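You operate a simulated robot arm through the tools that you are given. There is no shell and no other tool.

You run a simulated robot arm. Do the job below in one go: nothing can be reset, and whatever is moved stays where it is left.

## Task
Brush grease on the middle of the clamped link and shut the grease.
Fine: a patch about 5 cm long, midway between ear and clamp; the brush goes back in its pot. Set down upright: brush. A coat counts when it lies all over at full strength: go over it till it gets no stronger.

It is judged by the outcome, as a careful person would: the job done as asked, and still so three seconds after it is handed in. It fails if anything else is knocked over, pushed out of place, dropped, spilled or broken.

## Robot
A 7-joint arm with a two-finger parallel gripper, fixed in place. Base frame: the origin is at the foot of the arm, x ahead of it, y to its left, z up; the work surface is at about z = 0. Units: cm, rad, N and s.
With the tool pointing down near the work surface it reaches from about 24 to 62 cm from the base axis. Its first joint turns from -1.152 to 1.152 rad. Payload 2.6 kg.
Tool frame: the origin (TCP) lies between the finger pads and is the grasp point; the fingertips stand 3 cm ahead of it; z points along the fingers, y is the line along which they close. The gripper opens to 9.4 cm. The fingers are 2.8 cm wide and 1 cm thick; the gripper's body (5 by 9.6 cm) begins 5.5 cm behind the TCP.
Orientation is that of the tool frame in the base frame, as [roll, pitch, yaw] about the fixed x, y, z axes, in that order (R = Rz(yaw) Ry(pitch) Rx(roll)). With the fingers straight down and closing along the base's y, the tool's x points along the base's -x, its y along +y and its z along -z.

## Interface
- The arm moves only by the tool nudge_tool. Its argument "targets" is a list of rows, each an object of numbers (a shift or turn left out is 0, a gripper value left out holds the last): "x", "y", "z": the shift along the tool's x, y, z in cm; "wx", "wy", "wz": the turn, a rotation vector about the tool's x, y, z in rad; "jaw": the finger opening in cm, from 0 to 9.4. In form: [{"x": .., "y": .., "z": .., "wx": .., "wy": .., "wz": .., "jaw": ..}, ...]. A call has 1 to 20 rows; each row is the pose to reach, as a shift and turn from the pose commanded when the call began, along the tool's axes at that moment. Rows are played at 5 a second. More than 5 cm and 0.15 rad between two rows, or a gripper value outside its range, and nothing of the call is played. A pose out of reach is approached as far as the arm can. The call stops where the force on the tool passes 40 N (or 10 N more than at its start, if that is more) or the arm is blocked; 0.2 s more then pass. Each finger travels about 7.2 cm/s and halts on what it meets, pressing with about 27 N; the grip force reading is that of the motor and also rises with nothing between the fingers. The clock runs only during rows and for 0.2 s after the last one: add rows that repeat a pose to give the fingers time. It gives the time, the measured TCP pose, the force on the tool (base axes), the opening and the grip force at its end, in the units of the frame above (readings bear some noise), with the torque about the TCP (base axes, N m) and any sound that the robot's microphone picked up, and new pictures: "views" is both (left out), scene, wrist or none.
- Cameras (640 x 400 px; columns grow to the right, rows downward): "scene" is fixed at [3.42, 42.51, 57.69]; the picture's right is [-0.80, -0.60, 0.00], its down [-0.26, 0.35, -0.90] and it looks along [0.54, -0.72, -0.44] (base axes); focal length 325 px, centre (320, 200). "wrist" rides on the gripper at [7.6, 1.4, -10.3] in the tool frame; the picture's right is [-0.18, 0.98, 0.00], its down [-0.75, -0.14, -0.64] and it looks along [-0.63, -0.12, 0.77] (tool axes); focal length 243 px, centre (320, 200). There is no depth. A picture from a camera that has moved, and an enlarged one, comes with that camera's place and axes in the base frame and with its lens.
- inspect(camera, box): a new picture of the part [left, top, right, bottom] of that camera's present view, enlarged. The clock stands still meanwhile.
- finish_job(): hands the job in; it is judged then, once.

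Nothing tells you positions but the pictures and the camera data. Unless the task says otherwise, let go and move clear before handing in.

The tools are called after ">>>" as name(argument=value, ...) on one line, values as JSON. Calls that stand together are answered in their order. nudge_tool: Moves the arm, as the interface text tells. Its arguments: {"type":"object","properties":{"targets":{"type":"array","items":{"type":"object","properties":{"x":{"type":"number"},"y":{"type":"number"},"z":{"type":"number"},"wx":{"type":"number"},"wy":{"type":"number"},"wz":{"type":"number"},"jaw":{"type":"number"}}}},"views":{"type":"string","enum":["both","scene","wrist","none"]}},"required":["targets"]} The other tools are called the same way: inspect (camera, box) takes an enlarged picture of a part of a camera's view; finish_job () hands the job in.

At the start:

```text
t: 0.0
position: [26.74, -12.34, 44.44]
ee_rot: [-3.141, 0.0, 3.142]
contact_force: [0.6, -0.9, -0.4]
ft_torque: [-0.01, 0.04, -0.02]
gripper_width: 9.39
gripper_force: 0.0
```

scene: 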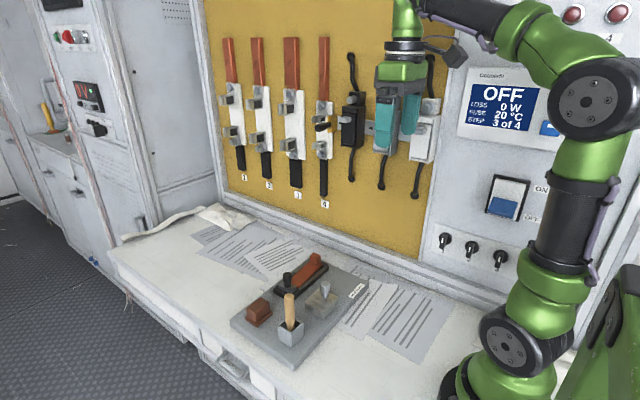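
wrist: 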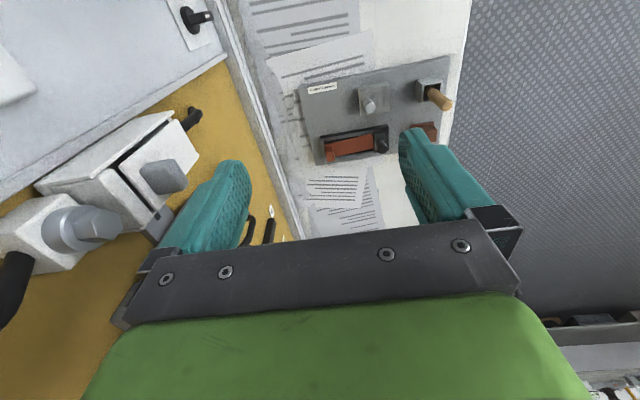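

I see a bench with a grey board that carries a pot with a brush, a box or lid, a clamp-like fixture and a red link. I'll enlarge the views first to identify everything.

>>> inspect(camera="scene", box=[220, 240, 380, 370])

>>> inspect(camera="wrist", box=[290, 60, 470, 180])

```text
3.08 times, centred on (300, 305) of scene
camera zoom: at [3.42, 42.51, 57.69], right [-0.8, -0.6, 0.0], down [-0.26, 0.35, -0.9], along [0.54, -0.72, -0.44], focal length 999 px, centre (382, -123)
```

zoom: 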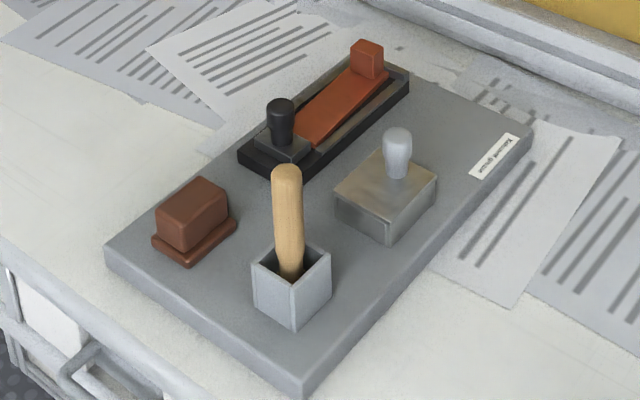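

```text
3.33 times, centred on (380, 120) of wrist
camera zoom: at [19.24, -10.82, 54.77], right [0.18, 0.98, 0.0], down [0.75, -0.14, 0.64], along [0.63, -0.12, -0.77], focal length 809 px, centre (120, 467)
```

zoom: 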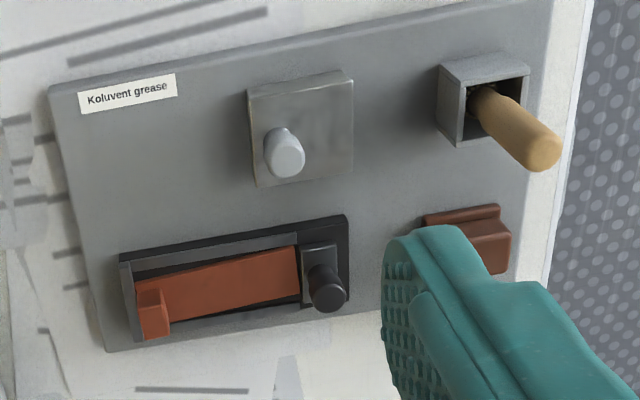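

The board holds a brush standing in its pot near (37, 7), a grease box with a knobbed lid near (37, -3) and the clamped link along y at x≈46. I'll move closer above the board for a better look before touching anything.

>>> nudge_tool(targets=[{"x": 0, "y": 2, "z": 2}, {"x": -1, "y": 4, "z": 4}, {"x": -1, "y": 6, "z": 6.5}, {"x": -1, "y": 8, "z": 9}, {"x": -1, "y": 10, "z": 11.5}, {"x": -1, "y": 10.5, "z": 14}, {"x": -1, "y": 10.5, "z": 16}])

```text
t: 1.6
position: [28.07, -1.59, 28.59]
ee_rot: [-3.141, -0.001, 3.141]
contact_force: [1.0, -0.8, 1.0]
ft_torque: [-0.01, -0.03, 0.03]
gripper_width: 9.39
gripper_force: 0.0
camera wrist: at [20.35, -0.14, 38.79], right [0.19, 0.98, 0.0], down [0.75, -0.14, 0.64], along [0.63, -0.12, -0.77], focal length 243 px, centre (320, 200)
```

scene: 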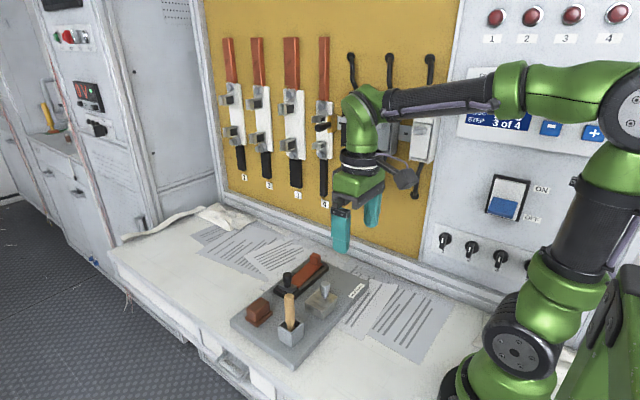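
wrist: 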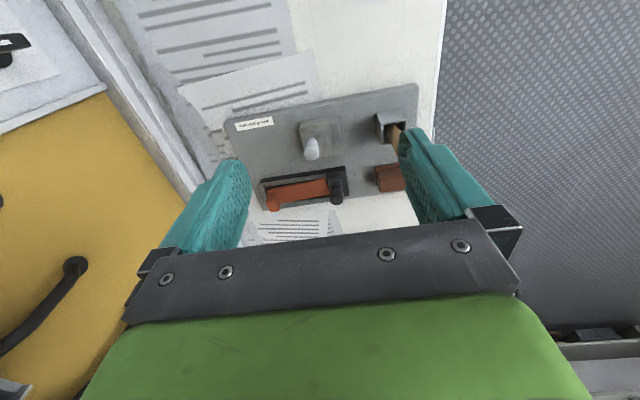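

The board is now between the fingers in the wrist view. I'll zoom in on it.

>>> inspect(camera="wrist", box=[220, 80, 420, 215])

>>> inspect(camera="scene", box=[295, 270, 355, 320])

>>> inspect(camera="scene", box=[265, 245, 335, 305])

```text
2.96 times, centred on (320, 148) of wrist
camera zoom: at [20.35, -0.14, 38.79], right [0.19, 0.98, 0.0], down [0.75, -0.14, 0.64], along [0.63, -0.12, -0.77], focal length 719 px, centre (320, 356)
```

zoom: 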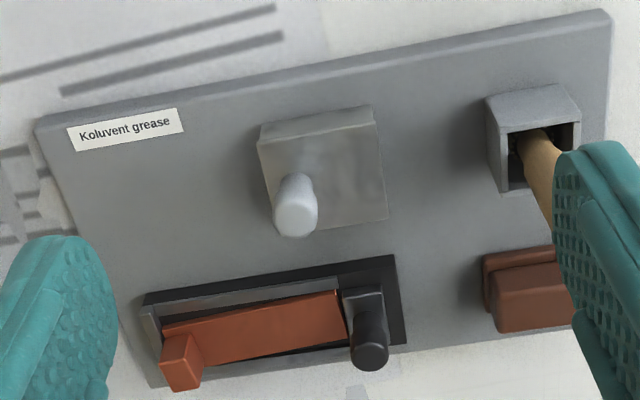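

```text
8.00 times, centred on (325, 295) of scene
camera zoom: at [3.42, 42.51, 57.69], right [-0.8, -0.6, 0.0], down [-0.26, 0.35, -0.9], along [0.54, -0.72, -0.44], focal length 2597 px, centre (280, -560)
```

zoom: 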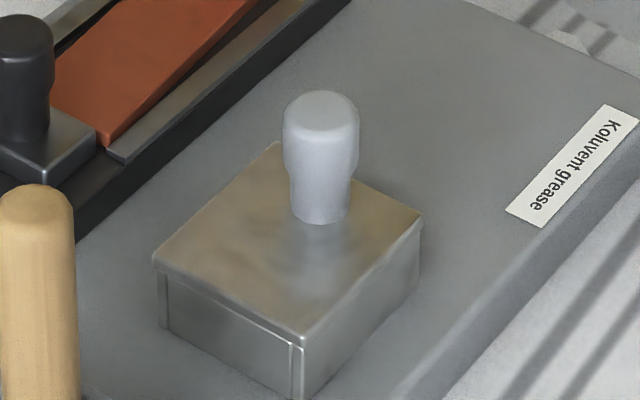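

```text
6.67 times, centred on (300, 275) of scene
camera zoom: at [3.42, 42.51, 57.69], right [-0.8, -0.6, 0.0], down [-0.26, 0.35, -0.9], along [0.54, -0.72, -0.44], focal length 2164 px, centre (453, -300)
```

zoom: 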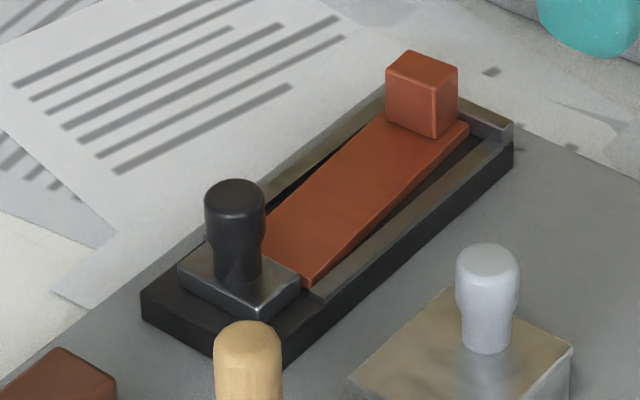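

The lid's knob sits off-centre toward -y, so I need to know whether the lid is hinged, slides or lifts off. I'll zoom in hard and move the wrist camera nearer.

>>> inspect(camera="scene", box=[305, 292, 341, 322])

>>> nudge_tool(targets=[{"x": -1, "y": -0.5, "z": 3}, {"x": -1, "y": -1, "z": 6}, {"x": -1, "y": -1.4, "z": 9}, {"x": -1, "y": -1.4, "z": 12}, {"x": -1, "y": -1.4, "z": 14}, {"x": -1, "y": -1.4, "z": 14}])

>>> inspect(camera="wrist", box=[240, 100, 420, 220])

```text
13.33 times, centred on (323, 307) of scene
camera zoom: at [3.42, 42.51, 57.69], right [-0.8, -0.6, 0.0], down [-0.26, 0.35, -0.9], along [0.54, -0.72, -0.44], focal length 4328 px, centre (280, -1227)
```

zoom: 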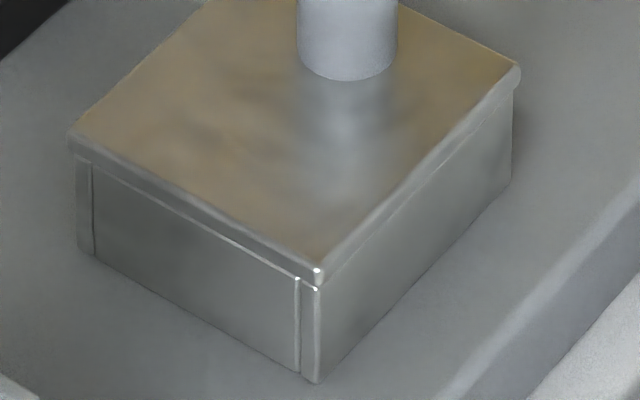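

```text
t: 3.0
position: [28.78, -3.08, 14.54]
ee_rot: [-3.141, 0.0, 3.14]
contact_force: [1.0, -0.2, 0.0]
ft_torque: [0.0, -0.02, -0.02]
gripper_width: 9.41
gripper_force: 0.1
camera wrist: at [21.1, -1.77, 24.83], right [0.19, 0.98, 0.0], down [0.75, -0.14, 0.64], along [0.63, -0.12, -0.77], focal length 243 px, centre (320, 200)
```

scene: 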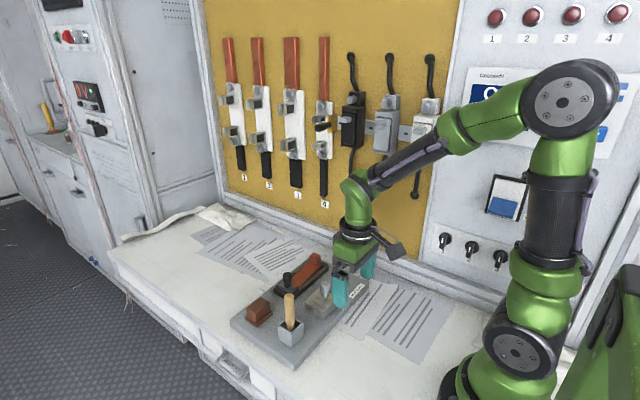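
wrist: 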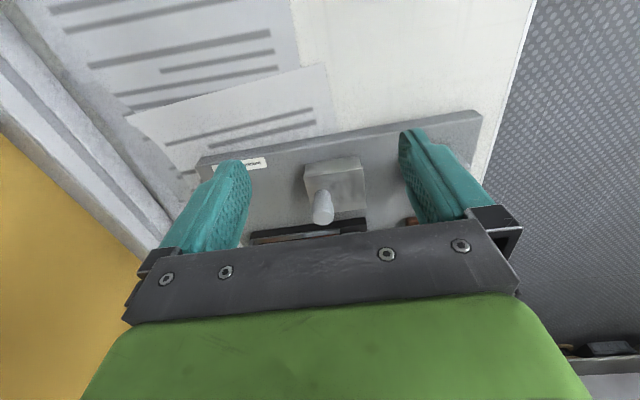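

```text
3.33 times, centred on (330, 160) of wrist
camera zoom: at [21.1, -1.77, 24.83], right [0.19, 0.98, 0.0], down [0.75, -0.14, 0.64], along [0.63, -0.12, -0.77], focal length 809 px, centre (287, 333)
```

zoom: 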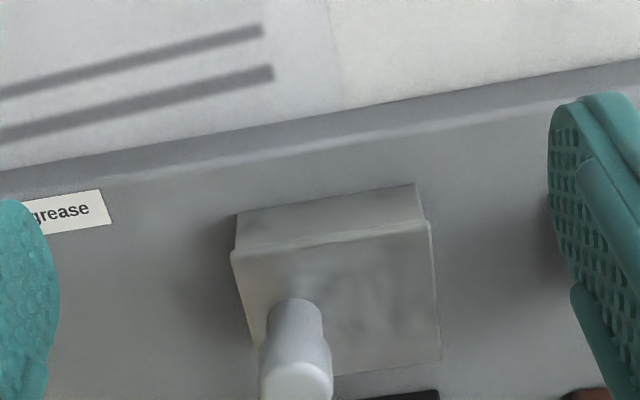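

The lid could be hinged at its +y edge or lift off. I'll turn the gripper so it closes along x, which lets the knob pivot in the grip if it is hinged, and move above the knob at about (36.7, -4.6).

>>> nudge_tool(targets=[{"z": -1, "wz": 0.14}, {"z": -2, "wz": 0.28}, {"z": -2, "wz": 0.42}, {"z": -2, "wz": 0.56}, {"z": -2, "wz": 0.7}, {"z": -2, "wz": 0.84}, {"z": -2, "wz": 0.98}, {"z": -2, "wz": 1.12}, {"z": -2, "x": -1.5, "wz": 1.26}, {"z": -2, "x": -3, "y": -0.5, "wz": 1.4}, {"z": -2, "x": -4.5, "y": -1, "wz": 1.54}, {"z": -2, "x": -6, "y": -1.5, "wz": 1.5708}, {"z": -2, "x": -7.9, "y": -1.5, "wz": 1.5708}, {"z": -2, "x": -7.9, "y": -1.5, "wz": 1.5708}])

>>> inspect(camera="wrist", box=[220, 100, 420, 240])

```text
t: 6.0
position: [36.97, -4.48, 16.49]
ee_rot: [3.14, -0.001, 1.57]
contact_force: [0.9, -0.4, -0.7]
ft_torque: [0.01, -0.02, 0.01]
gripper_width: 9.4
gripper_force: 0.0
camera wrist: at [38.38, 3.11, 26.77], right [0.98, -0.19, 0.0], down [-0.14, -0.75, 0.64], along [-0.12, -0.63, -0.77], focal length 243 px, centre (320, 200)
```

scene: 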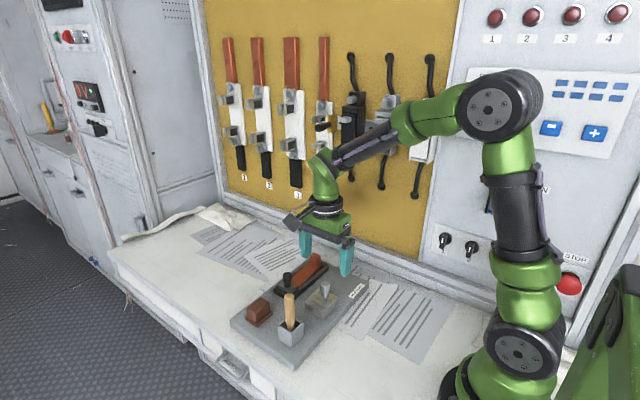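
wrist: 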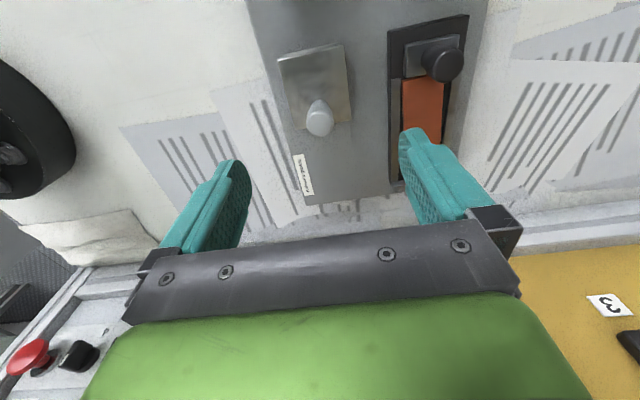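

```text
2.86 times, centred on (320, 170) of wrist
camera zoom: at [38.38, 3.11, 26.77], right [0.98, -0.19, 0.0], down [-0.14, -0.75, 0.64], along [-0.12, -0.63, -0.77], focal length 693 px, centre (320, 286)
```

zoom: 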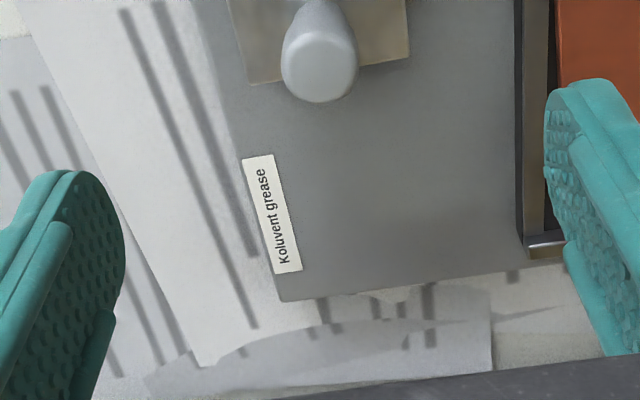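

The knob is at about (37.0, -4.4), directly under the TCP. I'll narrow the jaw and descend around it.

>>> nudge_tool(targets=[{"z": 1, "jaw": 6}, {"z": 3, "jaw": 6}, {"z": 5, "jaw": 6}, {"z": 6.5, "jaw": 6}, {"z": 7.4, "jaw": 6}, {"z": 7.4, "jaw": 6}])

>>> inspect(camera="wrist", box=[220, 80, 420, 220])

>>> inspect(camera="scene", box=[280, 250, 360, 310])

```text
t: 7.4
position: [36.99, -4.85, 9.09]
ee_rot: [-3.141, 0.0, 1.569]
contact_force: [-0.5, 1.3, -0.7]
ft_torque: [-0.01, -0.07, 0.02]
gripper_width: 6.03
gripper_force: 0.2
camera wrist: at [38.4, 2.86, 19.34], right [0.98, -0.18, 0.0], down [-0.14, -0.75, 0.64], along [-0.12, -0.63, -0.77], focal length 243 px, centre (320, 200)
```

scene: 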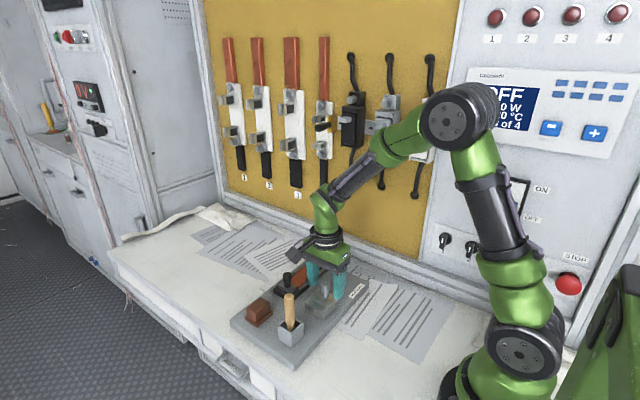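
wrist: 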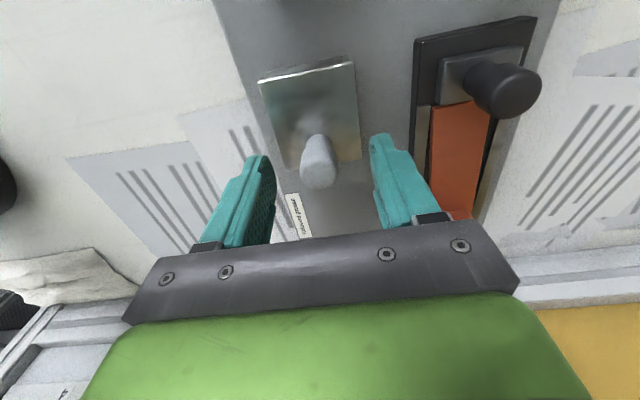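

```text
2.86 times, centred on (320, 150) of wrist
camera zoom: at [38.4, 2.86, 19.34], right [0.98, -0.18, 0.0], down [-0.14, -0.75, 0.64], along [-0.12, -0.63, -0.77], focal length 693 px, centre (320, 343)
```

zoom: 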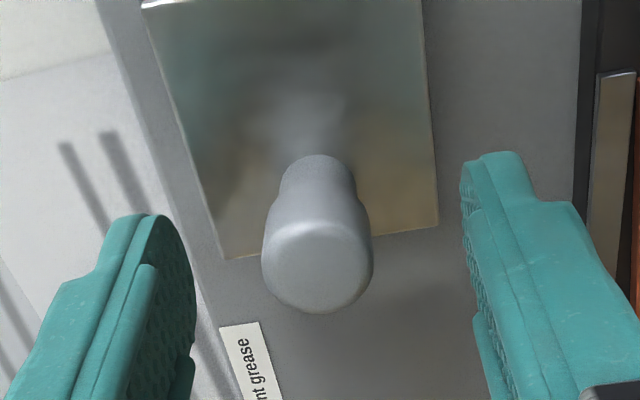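

```text
6.67 times, centred on (320, 280) of scene
camera zoom: at [3.42, 42.51, 57.69], right [-0.8, -0.6, 0.0], down [-0.26, 0.35, -0.9], along [0.54, -0.72, -0.44], focal length 2164 px, centre (320, -333)
```

zoom: 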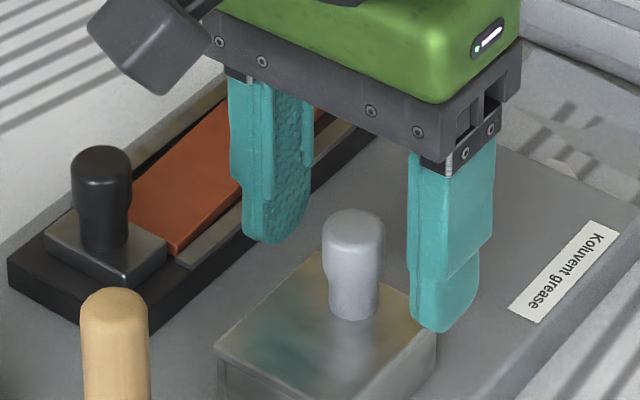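

The knob is between the fingers, roughly 0.3 cm toward +y from the TCP. I'll go down a little more and close on it.

>>> nudge_tool(targets=[{"x": 0.3, "z": 0.4, "jaw": 6}, {"x": 0.3, "z": 0.8, "jaw": 6}, {"x": 0.3, "z": 0.8, "jaw": 4}, {"x": 0.3, "z": 0.8, "jaw": 2.8}, {"x": 0.3, "z": 0.8, "jaw": 1.5}, {"x": 0.3, "z": 0.8, "jaw": 1.5}, {"x": 0.3, "z": 0.8, "jaw": 1.5}])

>>> inspect(camera="scene", box=[280, 250, 360, 310])

```text
t: 9.0
position: [36.94, -4.48, 8.32]
ee_rot: [-3.141, -0.001, 1.572]
contact_force: [-0.4, 0.6, 0.1]
ft_torque: [0.04, 0.01, -0.02]
gripper_width: 2.09
gripper_force: 27.0
camera wrist: at [38.39, 3.18, 18.6], right [0.98, -0.18, 0.0], down [-0.14, -0.75, 0.64], along [-0.12, -0.63, -0.77], focal length 243 px, centre (320, 200)
```

scene: 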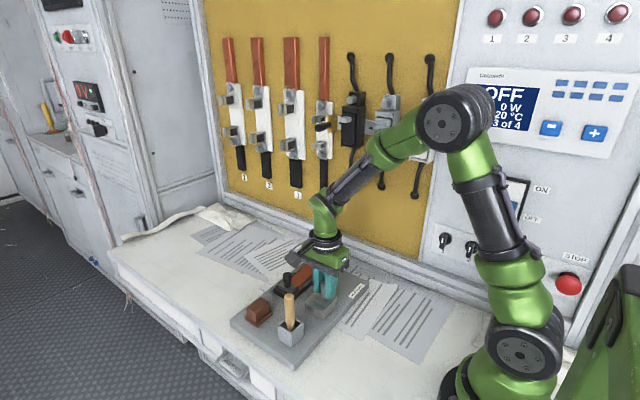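
wrist: 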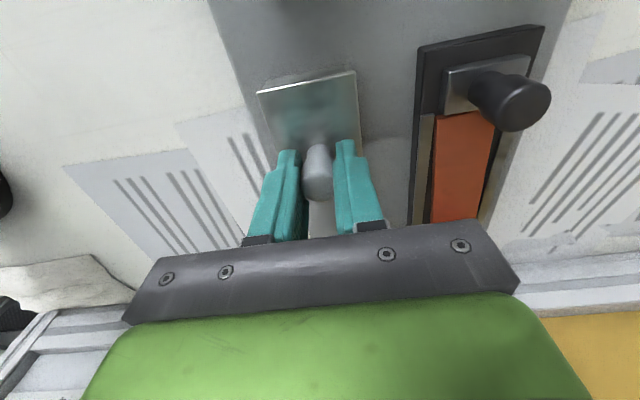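

```text
6.67 times, centred on (320, 280) of scene
camera zoom: at [3.42, 42.51, 57.69], right [-0.8, -0.6, 0.0], down [-0.26, 0.35, -0.9], along [0.54, -0.72, -0.44], focal length 2164 px, centre (320, -333)
```

zoom: 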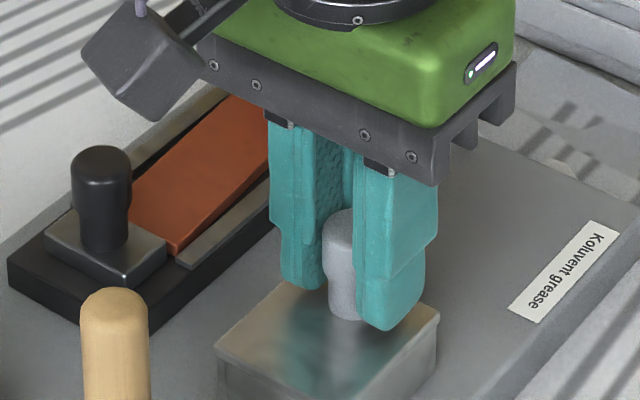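

The knob is gripped at 2.1 cm. Next I'll lift a few millimetres and watch the force and the picture to see how the lid is held.

>>> nudge_tool(targets=[{"z": -0.2}, {"z": -0.4}, {"z": -0.6}, {"z": -0.6}])

>>> inspect(camera="scene", box=[290, 260, 350, 320])

>>> inspect(camera="wrist", box=[240, 60, 400, 220])

```text
t: 10.0
position: [36.84, -4.52, 8.8]
ee_rot: [-3.14, 0.0, 1.571]
contact_force: [11.8, 0.2, -0.4]
ft_torque: [-0.02, -0.2, 0.0]
gripper_width: 2.07
gripper_force: 26.9
camera wrist: at [38.24, 3.23, 19.16], right [0.98, -0.18, 0.0], down [-0.14, -0.75, 0.64], along [-0.12, -0.63, -0.77], focal length 243 px, centre (320, 200)
```

scene: 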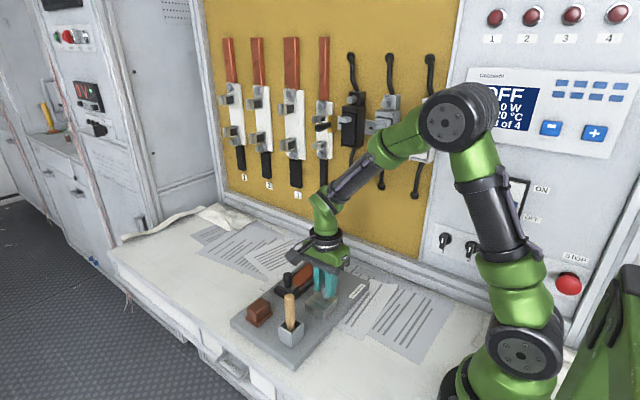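
wrist: 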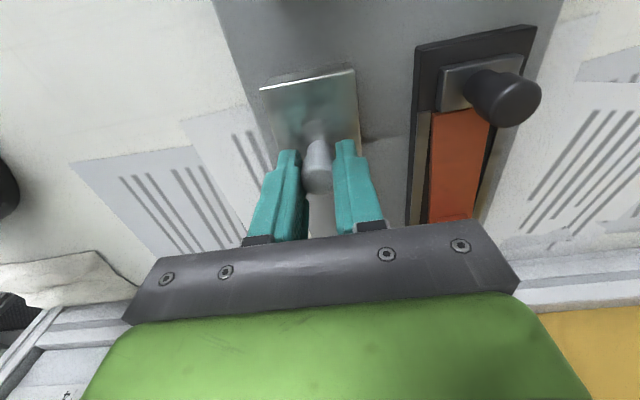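

```text
6.67 times, centred on (320, 290) of scene
camera zoom: at [3.43, 42.51, 57.69], right [-0.8, -0.6, 0.0], down [-0.26, 0.35, -0.9], along [0.54, -0.72, -0.44], focal length 2164 px, centre (320, -400)
```

zoom: 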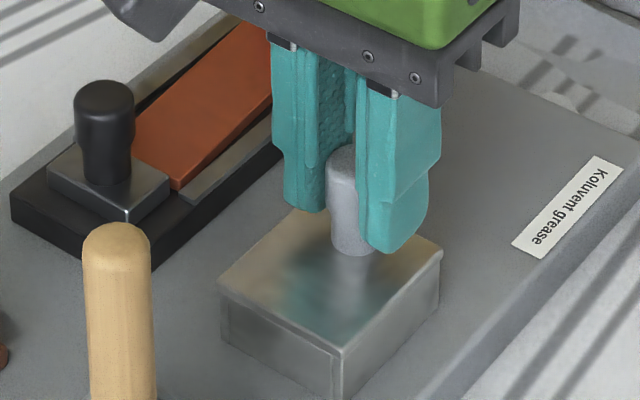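

```text
2.50 times, centred on (320, 140) of wrist
camera zoom: at [38.24, 3.23, 19.16], right [0.98, -0.18, 0.0], down [-0.14, -0.75, 0.64], along [-0.12, -0.63, -0.77], focal length 606 px, centre (320, 350)
```

zoom: 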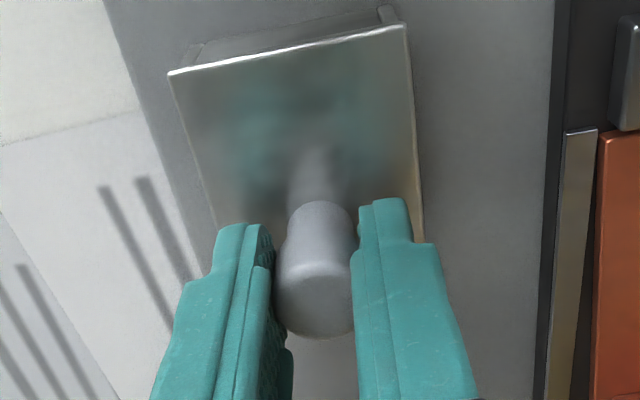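

>>> inspect(camera="scene", box=[305, 285, 341, 321])

>>> inspect(camera="wrist", box=[240, 50, 390, 150])

```text
11.11 times, centred on (323, 303) of scene
camera zoom: at [3.43, 42.51, 57.69], right [-0.8, -0.6, 0.0], down [-0.26, 0.35, -0.9], along [0.54, -0.72, -0.44], focal length 3607 px, centre (287, -944)
```

zoom: 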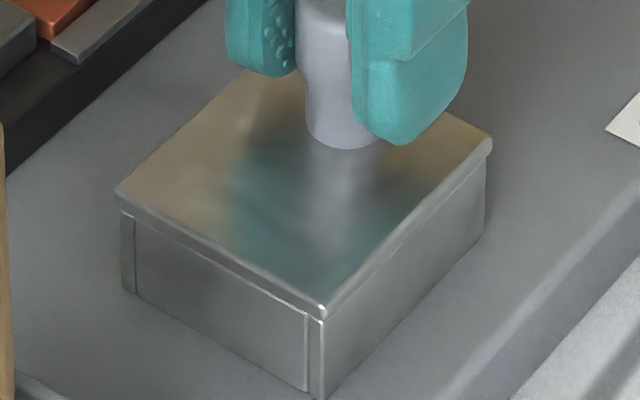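

```text
4.00 times, centred on (315, 100) of wrist
camera zoom: at [38.24, 3.23, 19.16], right [0.98, -0.18, 0.0], down [-0.14, -0.75, 0.64], along [-0.12, -0.63, -0.77], focal length 970 px, centre (340, 600)
```

zoom: 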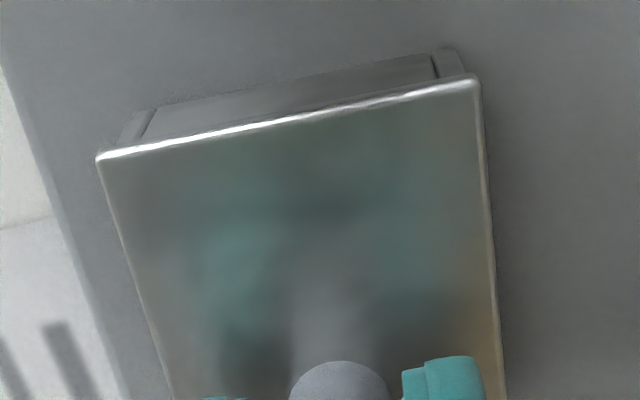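

The lid did not rise; the fingers slid up the knob, so it is probably a sliding lid. I'll regrip lower and test it with small moves along y while watching the forces.

>>> nudge_tool(targets=[{"jaw": 3.5}, {"jaw": 3.5}, {"z": 0.6, "jaw": 3.5}, {"z": 0.6, "jaw": 1.5}, {"z": 0.6, "jaw": 1.5}, {"z": 0.6, "jaw": 1.5}], views="none")

>>> nudge_tool(targets=[{"x": -0.1}, {"x": -0.2}, {"x": -0.3}, {"x": -0.3}])

>>> inspect(camera="scene", box=[305, 285, 341, 321])

```text
t: 11.4
position: [36.83, -4.48, 8.35]
ee_rot: [3.141, 0.002, 1.571]
contact_force: [2.5, -0.3, 2.1]
ft_torque: [-0.12, -0.03, 0.03]
gripper_width: 2.06
gripper_force: 26.7
```

```text
t: 12.4
position: [36.85, -4.64, 8.31]
ee_rot: [3.14, 0.0, 1.569]
contact_force: [12.6, 0.1, -0.2]
ft_torque: [0.09, -0.16, 0.05]
gripper_width: 2.1
gripper_force: 27.1
camera wrist: at [38.23, 2.98, 18.6], right [0.98, -0.18, 0.0], down [-0.14, -0.75, 0.64], along [-0.12, -0.63, -0.77], focal length 243 px, centre (320, 200)
```

scene: 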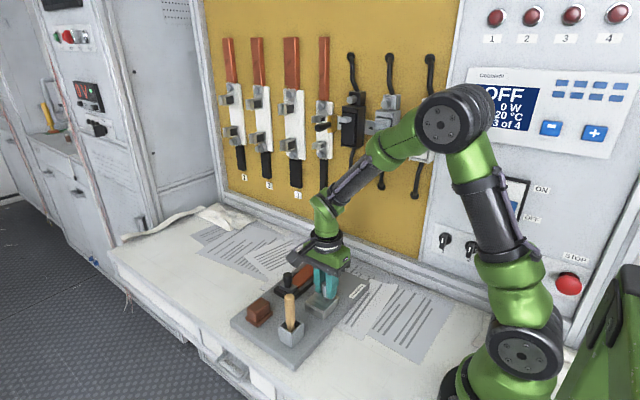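
wrist: 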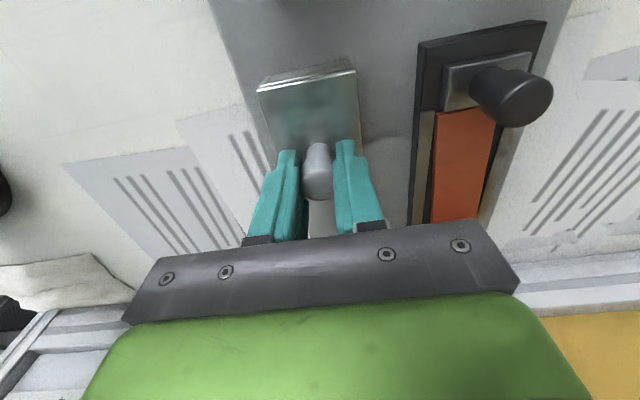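

```text
11.11 times, centred on (323, 303) of scene
camera zoom: at [3.43, 42.51, 57.69], right [-0.8, -0.6, 0.0], down [-0.26, 0.35, -0.9], along [0.54, -0.72, -0.44], focal length 3607 px, centre (287, -944)
```

zoom: 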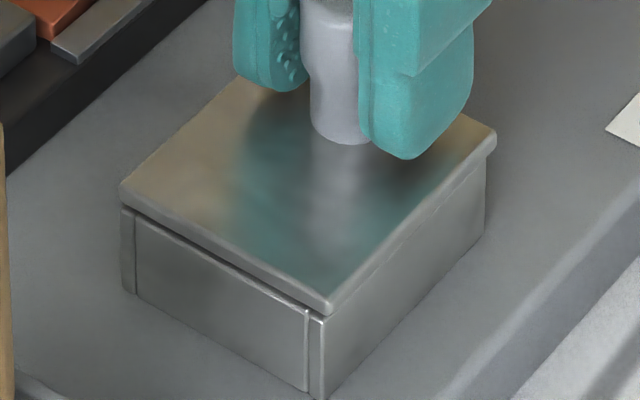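

The lid slides toward -y with little effort. I'll relieve the sideways force and slide it further.

>>> nudge_tool(targets=[{"y": 0.1}, {"x": -0.3, "y": 0.1}, {"x": -0.6, "y": 0.1}, {"x": -0.9, "y": 0.1}, {"x": -0.9, "y": 0.1}])

>>> inspect(camera="scene", box=[300, 280, 350, 321])

```text
t: 13.6
position: [36.78, -5.38, 8.37]
ee_rot: [-3.142, 0.0, 1.569]
contact_force: [-4.6, -0.4, 2.8]
ft_torque: [0.41, 0.03, 0.03]
gripper_width: 2.11
gripper_force: 27.0
camera wrist: at [38.27, 2.17, 18.61], right [0.98, -0.19, 0.0], down [-0.14, -0.75, 0.64], along [-0.12, -0.63, -0.77], focal length 243 px, centre (320, 200)
```

scene: 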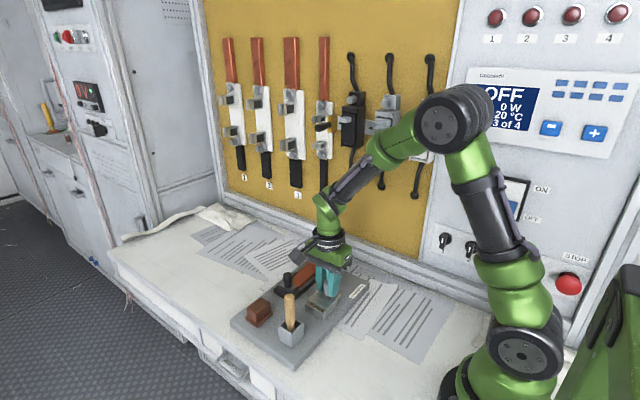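
wrist: 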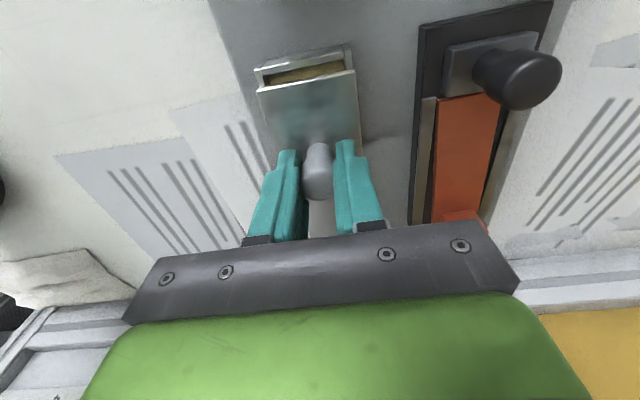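

```text
9.76 times, centred on (325, 300) of scene
camera zoom: at [3.42, 42.51, 57.7], right [-0.8, -0.6, 0.0], down [-0.26, 0.35, -0.9], along [0.54, -0.72, -0.44], focal length 3167 px, centre (271, -780)
```

zoom: 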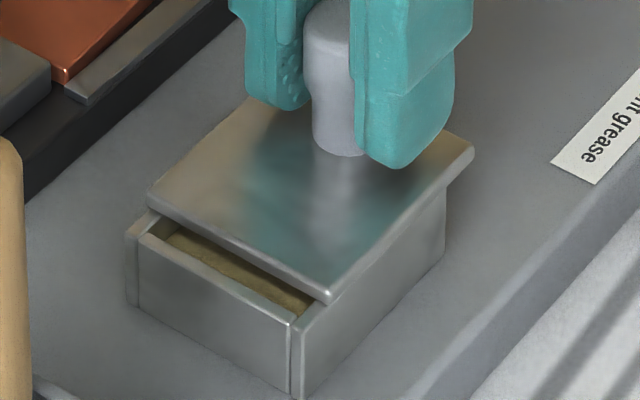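

Grease is showing, so it is a sliding lid opening toward -y. I'll keep sliding.

>>> nudge_tool(targets=[{"x": -0.4}, {"x": -0.8}, {"x": -1.2}, {"x": -1.6}, {"x": -2.0}, {"x": -2.0}])

>>> inspect(camera="scene", box=[300, 280, 350, 321])

```text
t: 15.0
position: [36.77, -7.5, 8.45]
ee_rot: [3.141, 0.0, 1.568]
contact_force: [-2.0, 0.8, 0.5]
ft_torque: [0.7, 0.03, -0.06]
gripper_width: 2.12
gripper_force: 26.8
camera wrist: at [38.23, 0.09, 18.6], right [0.98, -0.19, 0.0], down [-0.14, -0.75, 0.64], along [-0.12, -0.63, -0.77], focal length 243 px, centre (320, 200)
```

scene: 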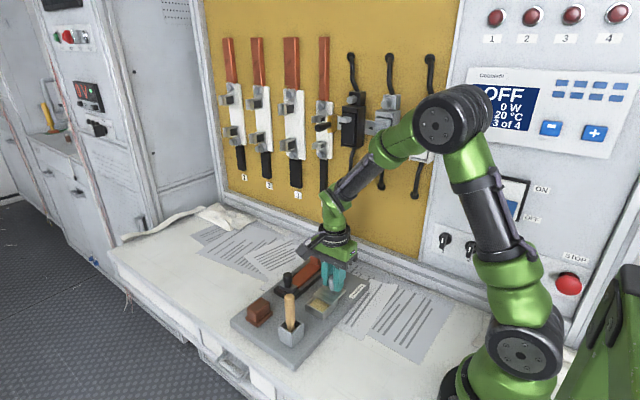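
wrist: 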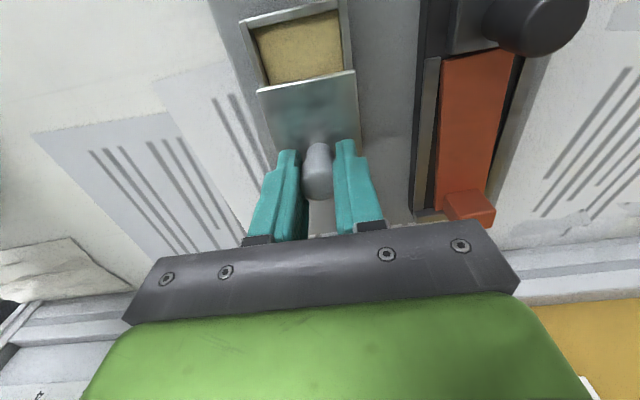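

```text
9.76 times, centred on (325, 300) of scene
camera zoom: at [3.42, 42.51, 57.7], right [-0.8, -0.6, 0.0], down [-0.26, 0.35, -0.9], along [0.54, -0.72, -0.44], focal length 3167 px, centre (271, -780)
```

zoom: 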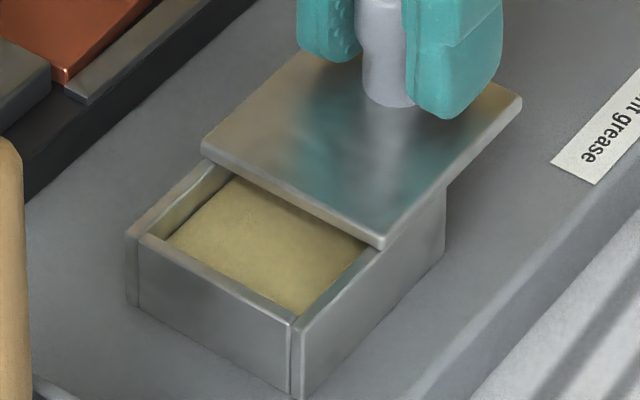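

About 3 cm is open. I'll slide one more centimetre for brush clearance, watching for a stop.

>>> nudge_tool(targets=[{"x": -0.3}, {"x": -0.6}, {"x": -0.9}, {"x": -0.9}])

>>> inspect(camera="scene", box=[300, 270, 360, 321])

```text
t: 16.0
position: [36.81, -8.5, 8.36]
ee_rot: [-3.14, 0.001, 1.57]
contact_force: [-7.1, -0.2, 0.5]
ft_torque: [-0.03, 0.09, 0.05]
gripper_width: 2.08
gripper_force: 26.6
camera wrist: at [38.24, -0.9, 18.6], right [0.98, -0.19, 0.0], down [-0.14, -0.75, 0.64], along [-0.12, -0.63, -0.77], focal length 243 px, centre (320, 200)
```

scene: 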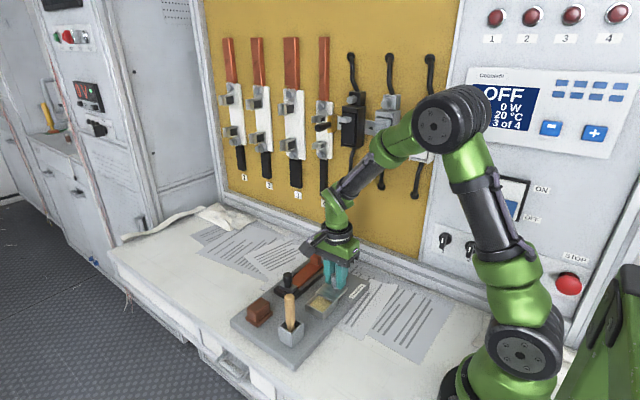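
wrist: 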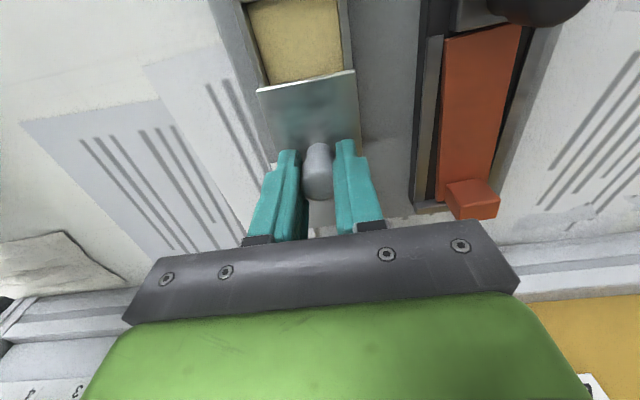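

```text
7.84 times, centred on (330, 296) of scene
camera zoom: at [3.42, 42.51, 57.69], right [-0.8, -0.6, 0.0], down [-0.26, 0.35, -0.9], along [0.54, -0.72, -0.44], focal length 2546 px, centre (242, -549)
```

zoom: 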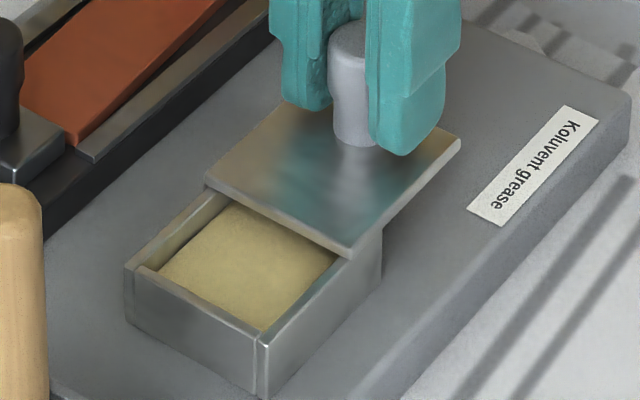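

The lid is open about 4 cm and stays level. I'll release it slowly and rise, checking that it stays put.

>>> nudge_tool(targets=[{"jaw": 2.6}, {"jaw": 3.4}, {"jaw": 4.5}, {"jaw": 4.5}], views="scene")

>>> inspect(camera="scene", box=[300, 270, 360, 321])

```text
t: 17.0
position: [36.74, -8.56, 8.32]
ee_rot: [-3.141, 0.0, 1.571]
contact_force: [0.0, -0.2, -1.1]
ft_torque: [-0.04, 0.03, 0.01]
gripper_width: 4.53
gripper_force: 0.0
```

scene: 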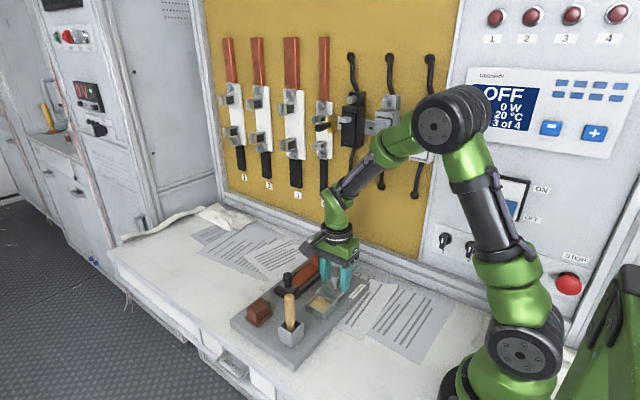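

```text
7.84 times, centred on (330, 296) of scene
camera zoom: at [3.42, 42.51, 57.69], right [-0.8, -0.6, 0.0], down [-0.26, 0.35, -0.9], along [0.54, -0.72, -0.44], focal length 2546 px, centre (242, -549)
```

zoom: 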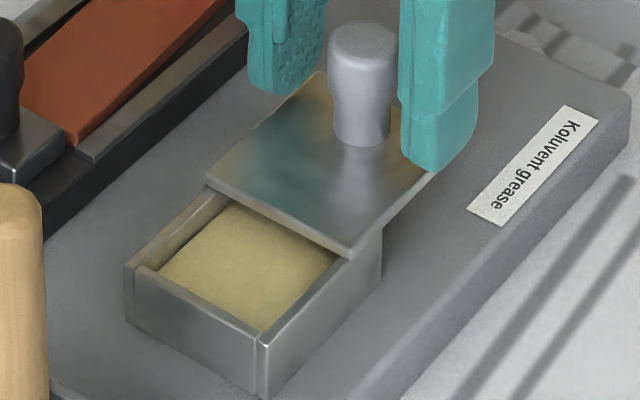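

The lid stays open. Next I'll rise, travel above the brush at about (37.1, 7.3) and look down on it.

>>> nudge_tool(targets=[{"z": -2}, {"z": -5, "jaw": 6}, {"z": -8}, {"z": -11}, {"z": -13.5}, {"x": 3, "z": -13.5}, {"x": 6, "z": -13.5}, {"x": 9, "y": 0.1, "z": -13.5}, {"x": 12, "y": 0.2, "z": -13.5}, {"x": 14.5, "y": 0.3, "z": -13.5}, {"x": 15.8, "y": 0.3, "z": -13.5}, {"x": 15.8, "y": 0.3, "z": -13.5}])

>>> inspect(camera="wrist", box=[240, 60, 400, 220])

>>> inspect(camera="scene", box=[250, 250, 350, 350])

```text
t: 19.6
position: [37.3, 7.49, 21.88]
ee_rot: [-3.14, -0.001, 1.568]
contact_force: [0.3, -0.4, 0.7]
ft_torque: [0.01, 0.01, -0.01]
gripper_width: 6.02
gripper_force: 0.1
camera wrist: at [38.8, 15.19, 32.08], right [0.98, -0.19, 0.0], down [-0.14, -0.75, 0.64], along [-0.12, -0.63, -0.77], focal length 243 px, centre (320, 200)
```

scene: 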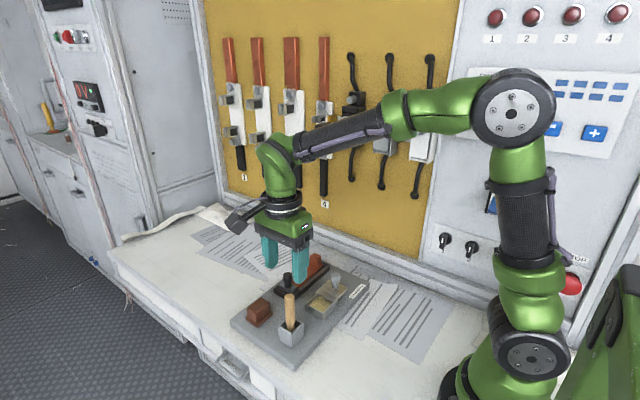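
wrist: 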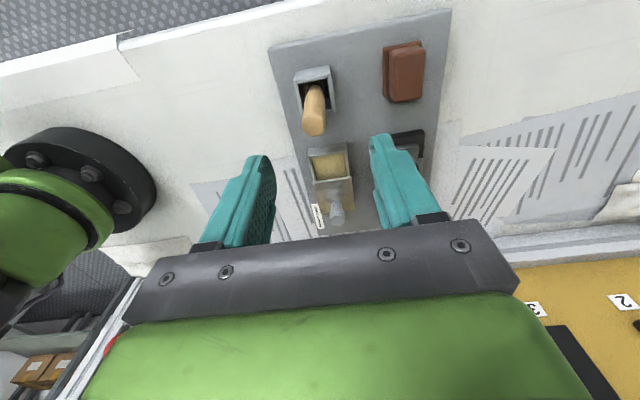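

```text
2.50 times, centred on (320, 140) of wrist
camera zoom: at [38.8, 15.19, 32.08], right [0.98, -0.19, 0.0], down [-0.14, -0.75, 0.64], along [-0.12, -0.63, -0.77], focal length 606 px, centre (320, 350)
```

zoom: 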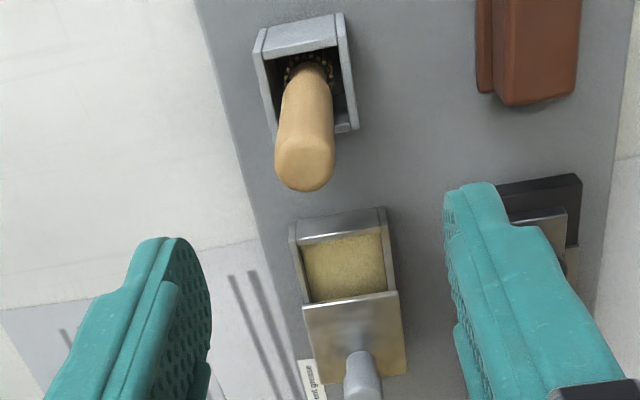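

```text
4.00 times, centred on (300, 300) of scene
camera zoom: at [3.42, 42.51, 57.69], right [-0.8, -0.6, 0.0], down [-0.26, 0.35, -0.9], along [0.54, -0.72, -0.44], focal length 1298 px, centre (400, -200)
```

zoom: 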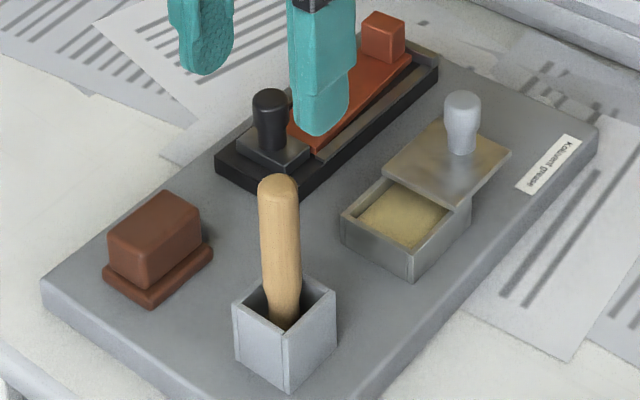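

The brush stands almost vertical at about (36.95, 7.55), with its top at z≈13.8. I'll descend around the handle with the jaw at 6 cm.

>>> nudge_tool(targets=[{"y": -0.3, "z": 2}, {"y": -0.3, "z": 4}, {"y": -0.3, "z": 6}, {"y": -0.3, "z": 7.5}, {"y": -0.3, "z": 9}, {"y": -0.3, "z": 10.4}, {"y": -0.3, "z": 10.4}])

>>> inspect(camera="wrist", box=[220, 60, 420, 240])

>>> inspect(camera="scene", box=[250, 250, 350, 350])

```text
t: 21.2
position: [36.85, 7.4, 11.72]
ee_rot: [3.141, 0.001, 1.568]
contact_force: [0.1, 0.2, 0.8]
ft_torque: [-0.01, 0.0, -0.02]
gripper_width: 6.0
gripper_force: 0.0
camera wrist: at [38.27, 15.0, 21.9], right [0.98, -0.19, 0.0], down [-0.14, -0.75, 0.64], along [-0.12, -0.63, -0.77], focal length 243 px, centre (320, 200)
```

scene: 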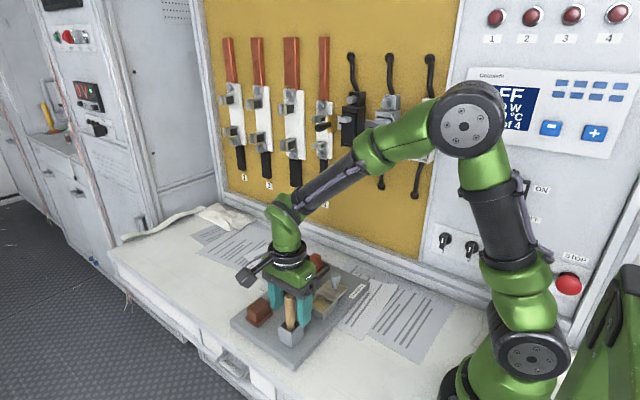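
wrist: 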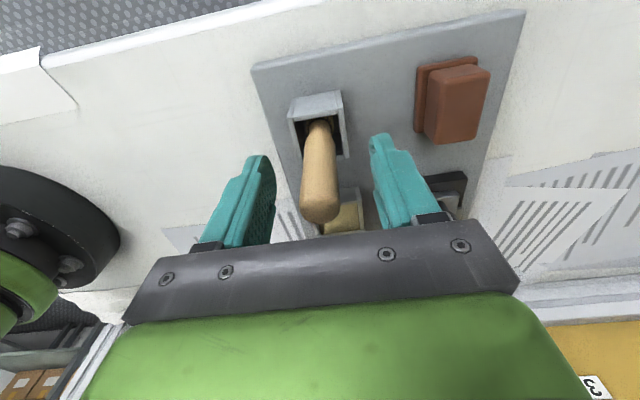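

```text
2.22 times, centred on (320, 150) of wrist
camera zoom: at [38.27, 15.0, 21.9], right [0.98, -0.19, 0.0], down [-0.14, -0.75, 0.64], along [-0.12, -0.63, -0.77], focal length 539 px, centre (320, 311)
```

zoom: 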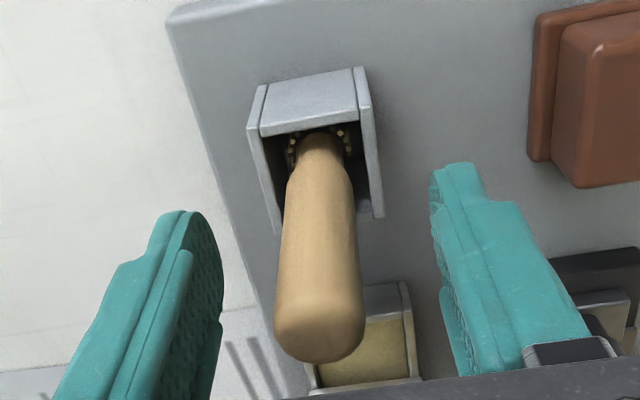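

```text
4.00 times, centred on (300, 300) of scene
camera zoom: at [3.42, 42.51, 57.69], right [-0.8, -0.6, 0.0], down [-0.26, 0.35, -0.9], along [0.54, -0.72, -0.44], focal length 1298 px, centre (400, -200)
```

zoom: 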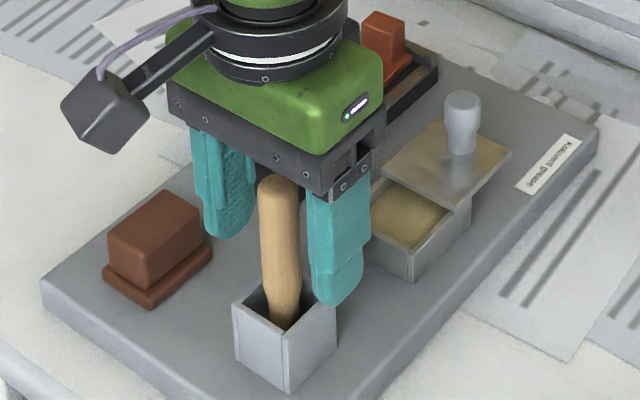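

The handle is centred between the fingers. I'll close on it.

>>> nudge_tool(targets=[{"jaw": 4.5}, {"jaw": 3}, {"jaw": 1.8}, {"jaw": 1.2}, {"jaw": 1.2}, {"jaw": 1.2}])

>>> inspect(camera="scene", box=[250, 250, 350, 350])

```text
t: 22.6
position: [36.8, 7.33, 11.61]
ee_rot: [3.141, -0.001, 1.568]
contact_force: [0.8, 0.2, -0.1]
ft_torque: [0.01, -0.03, -0.01]
gripper_width: 1.81
gripper_force: 26.5
camera wrist: at [38.28, 15.0, 21.92], right [0.98, -0.18, 0.0], down [-0.14, -0.75, 0.64], along [-0.12, -0.63, -0.77], focal length 243 px, centre (320, 200)
```

scene: 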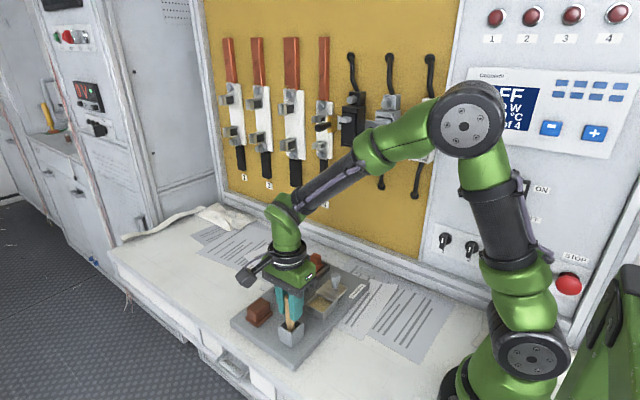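
wrist: 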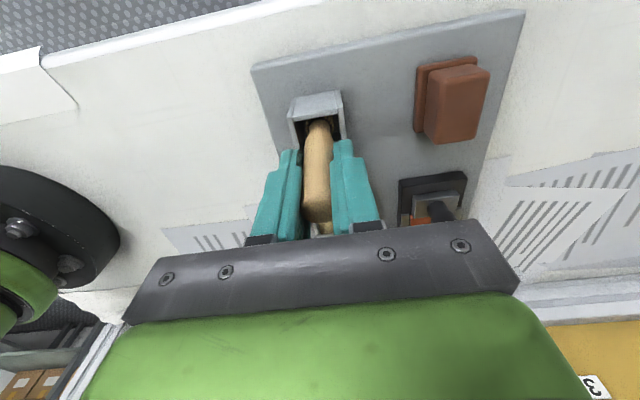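

```text
4.00 times, centred on (300, 300) of scene
camera zoom: at [3.42, 42.51, 57.69], right [-0.8, -0.6, 0.0], down [-0.26, 0.35, -0.9], along [0.54, -0.72, -0.44], focal length 1298 px, centre (400, -200)
```

zoom: 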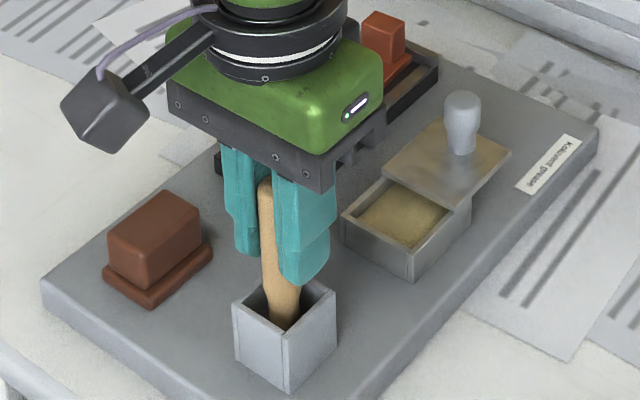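

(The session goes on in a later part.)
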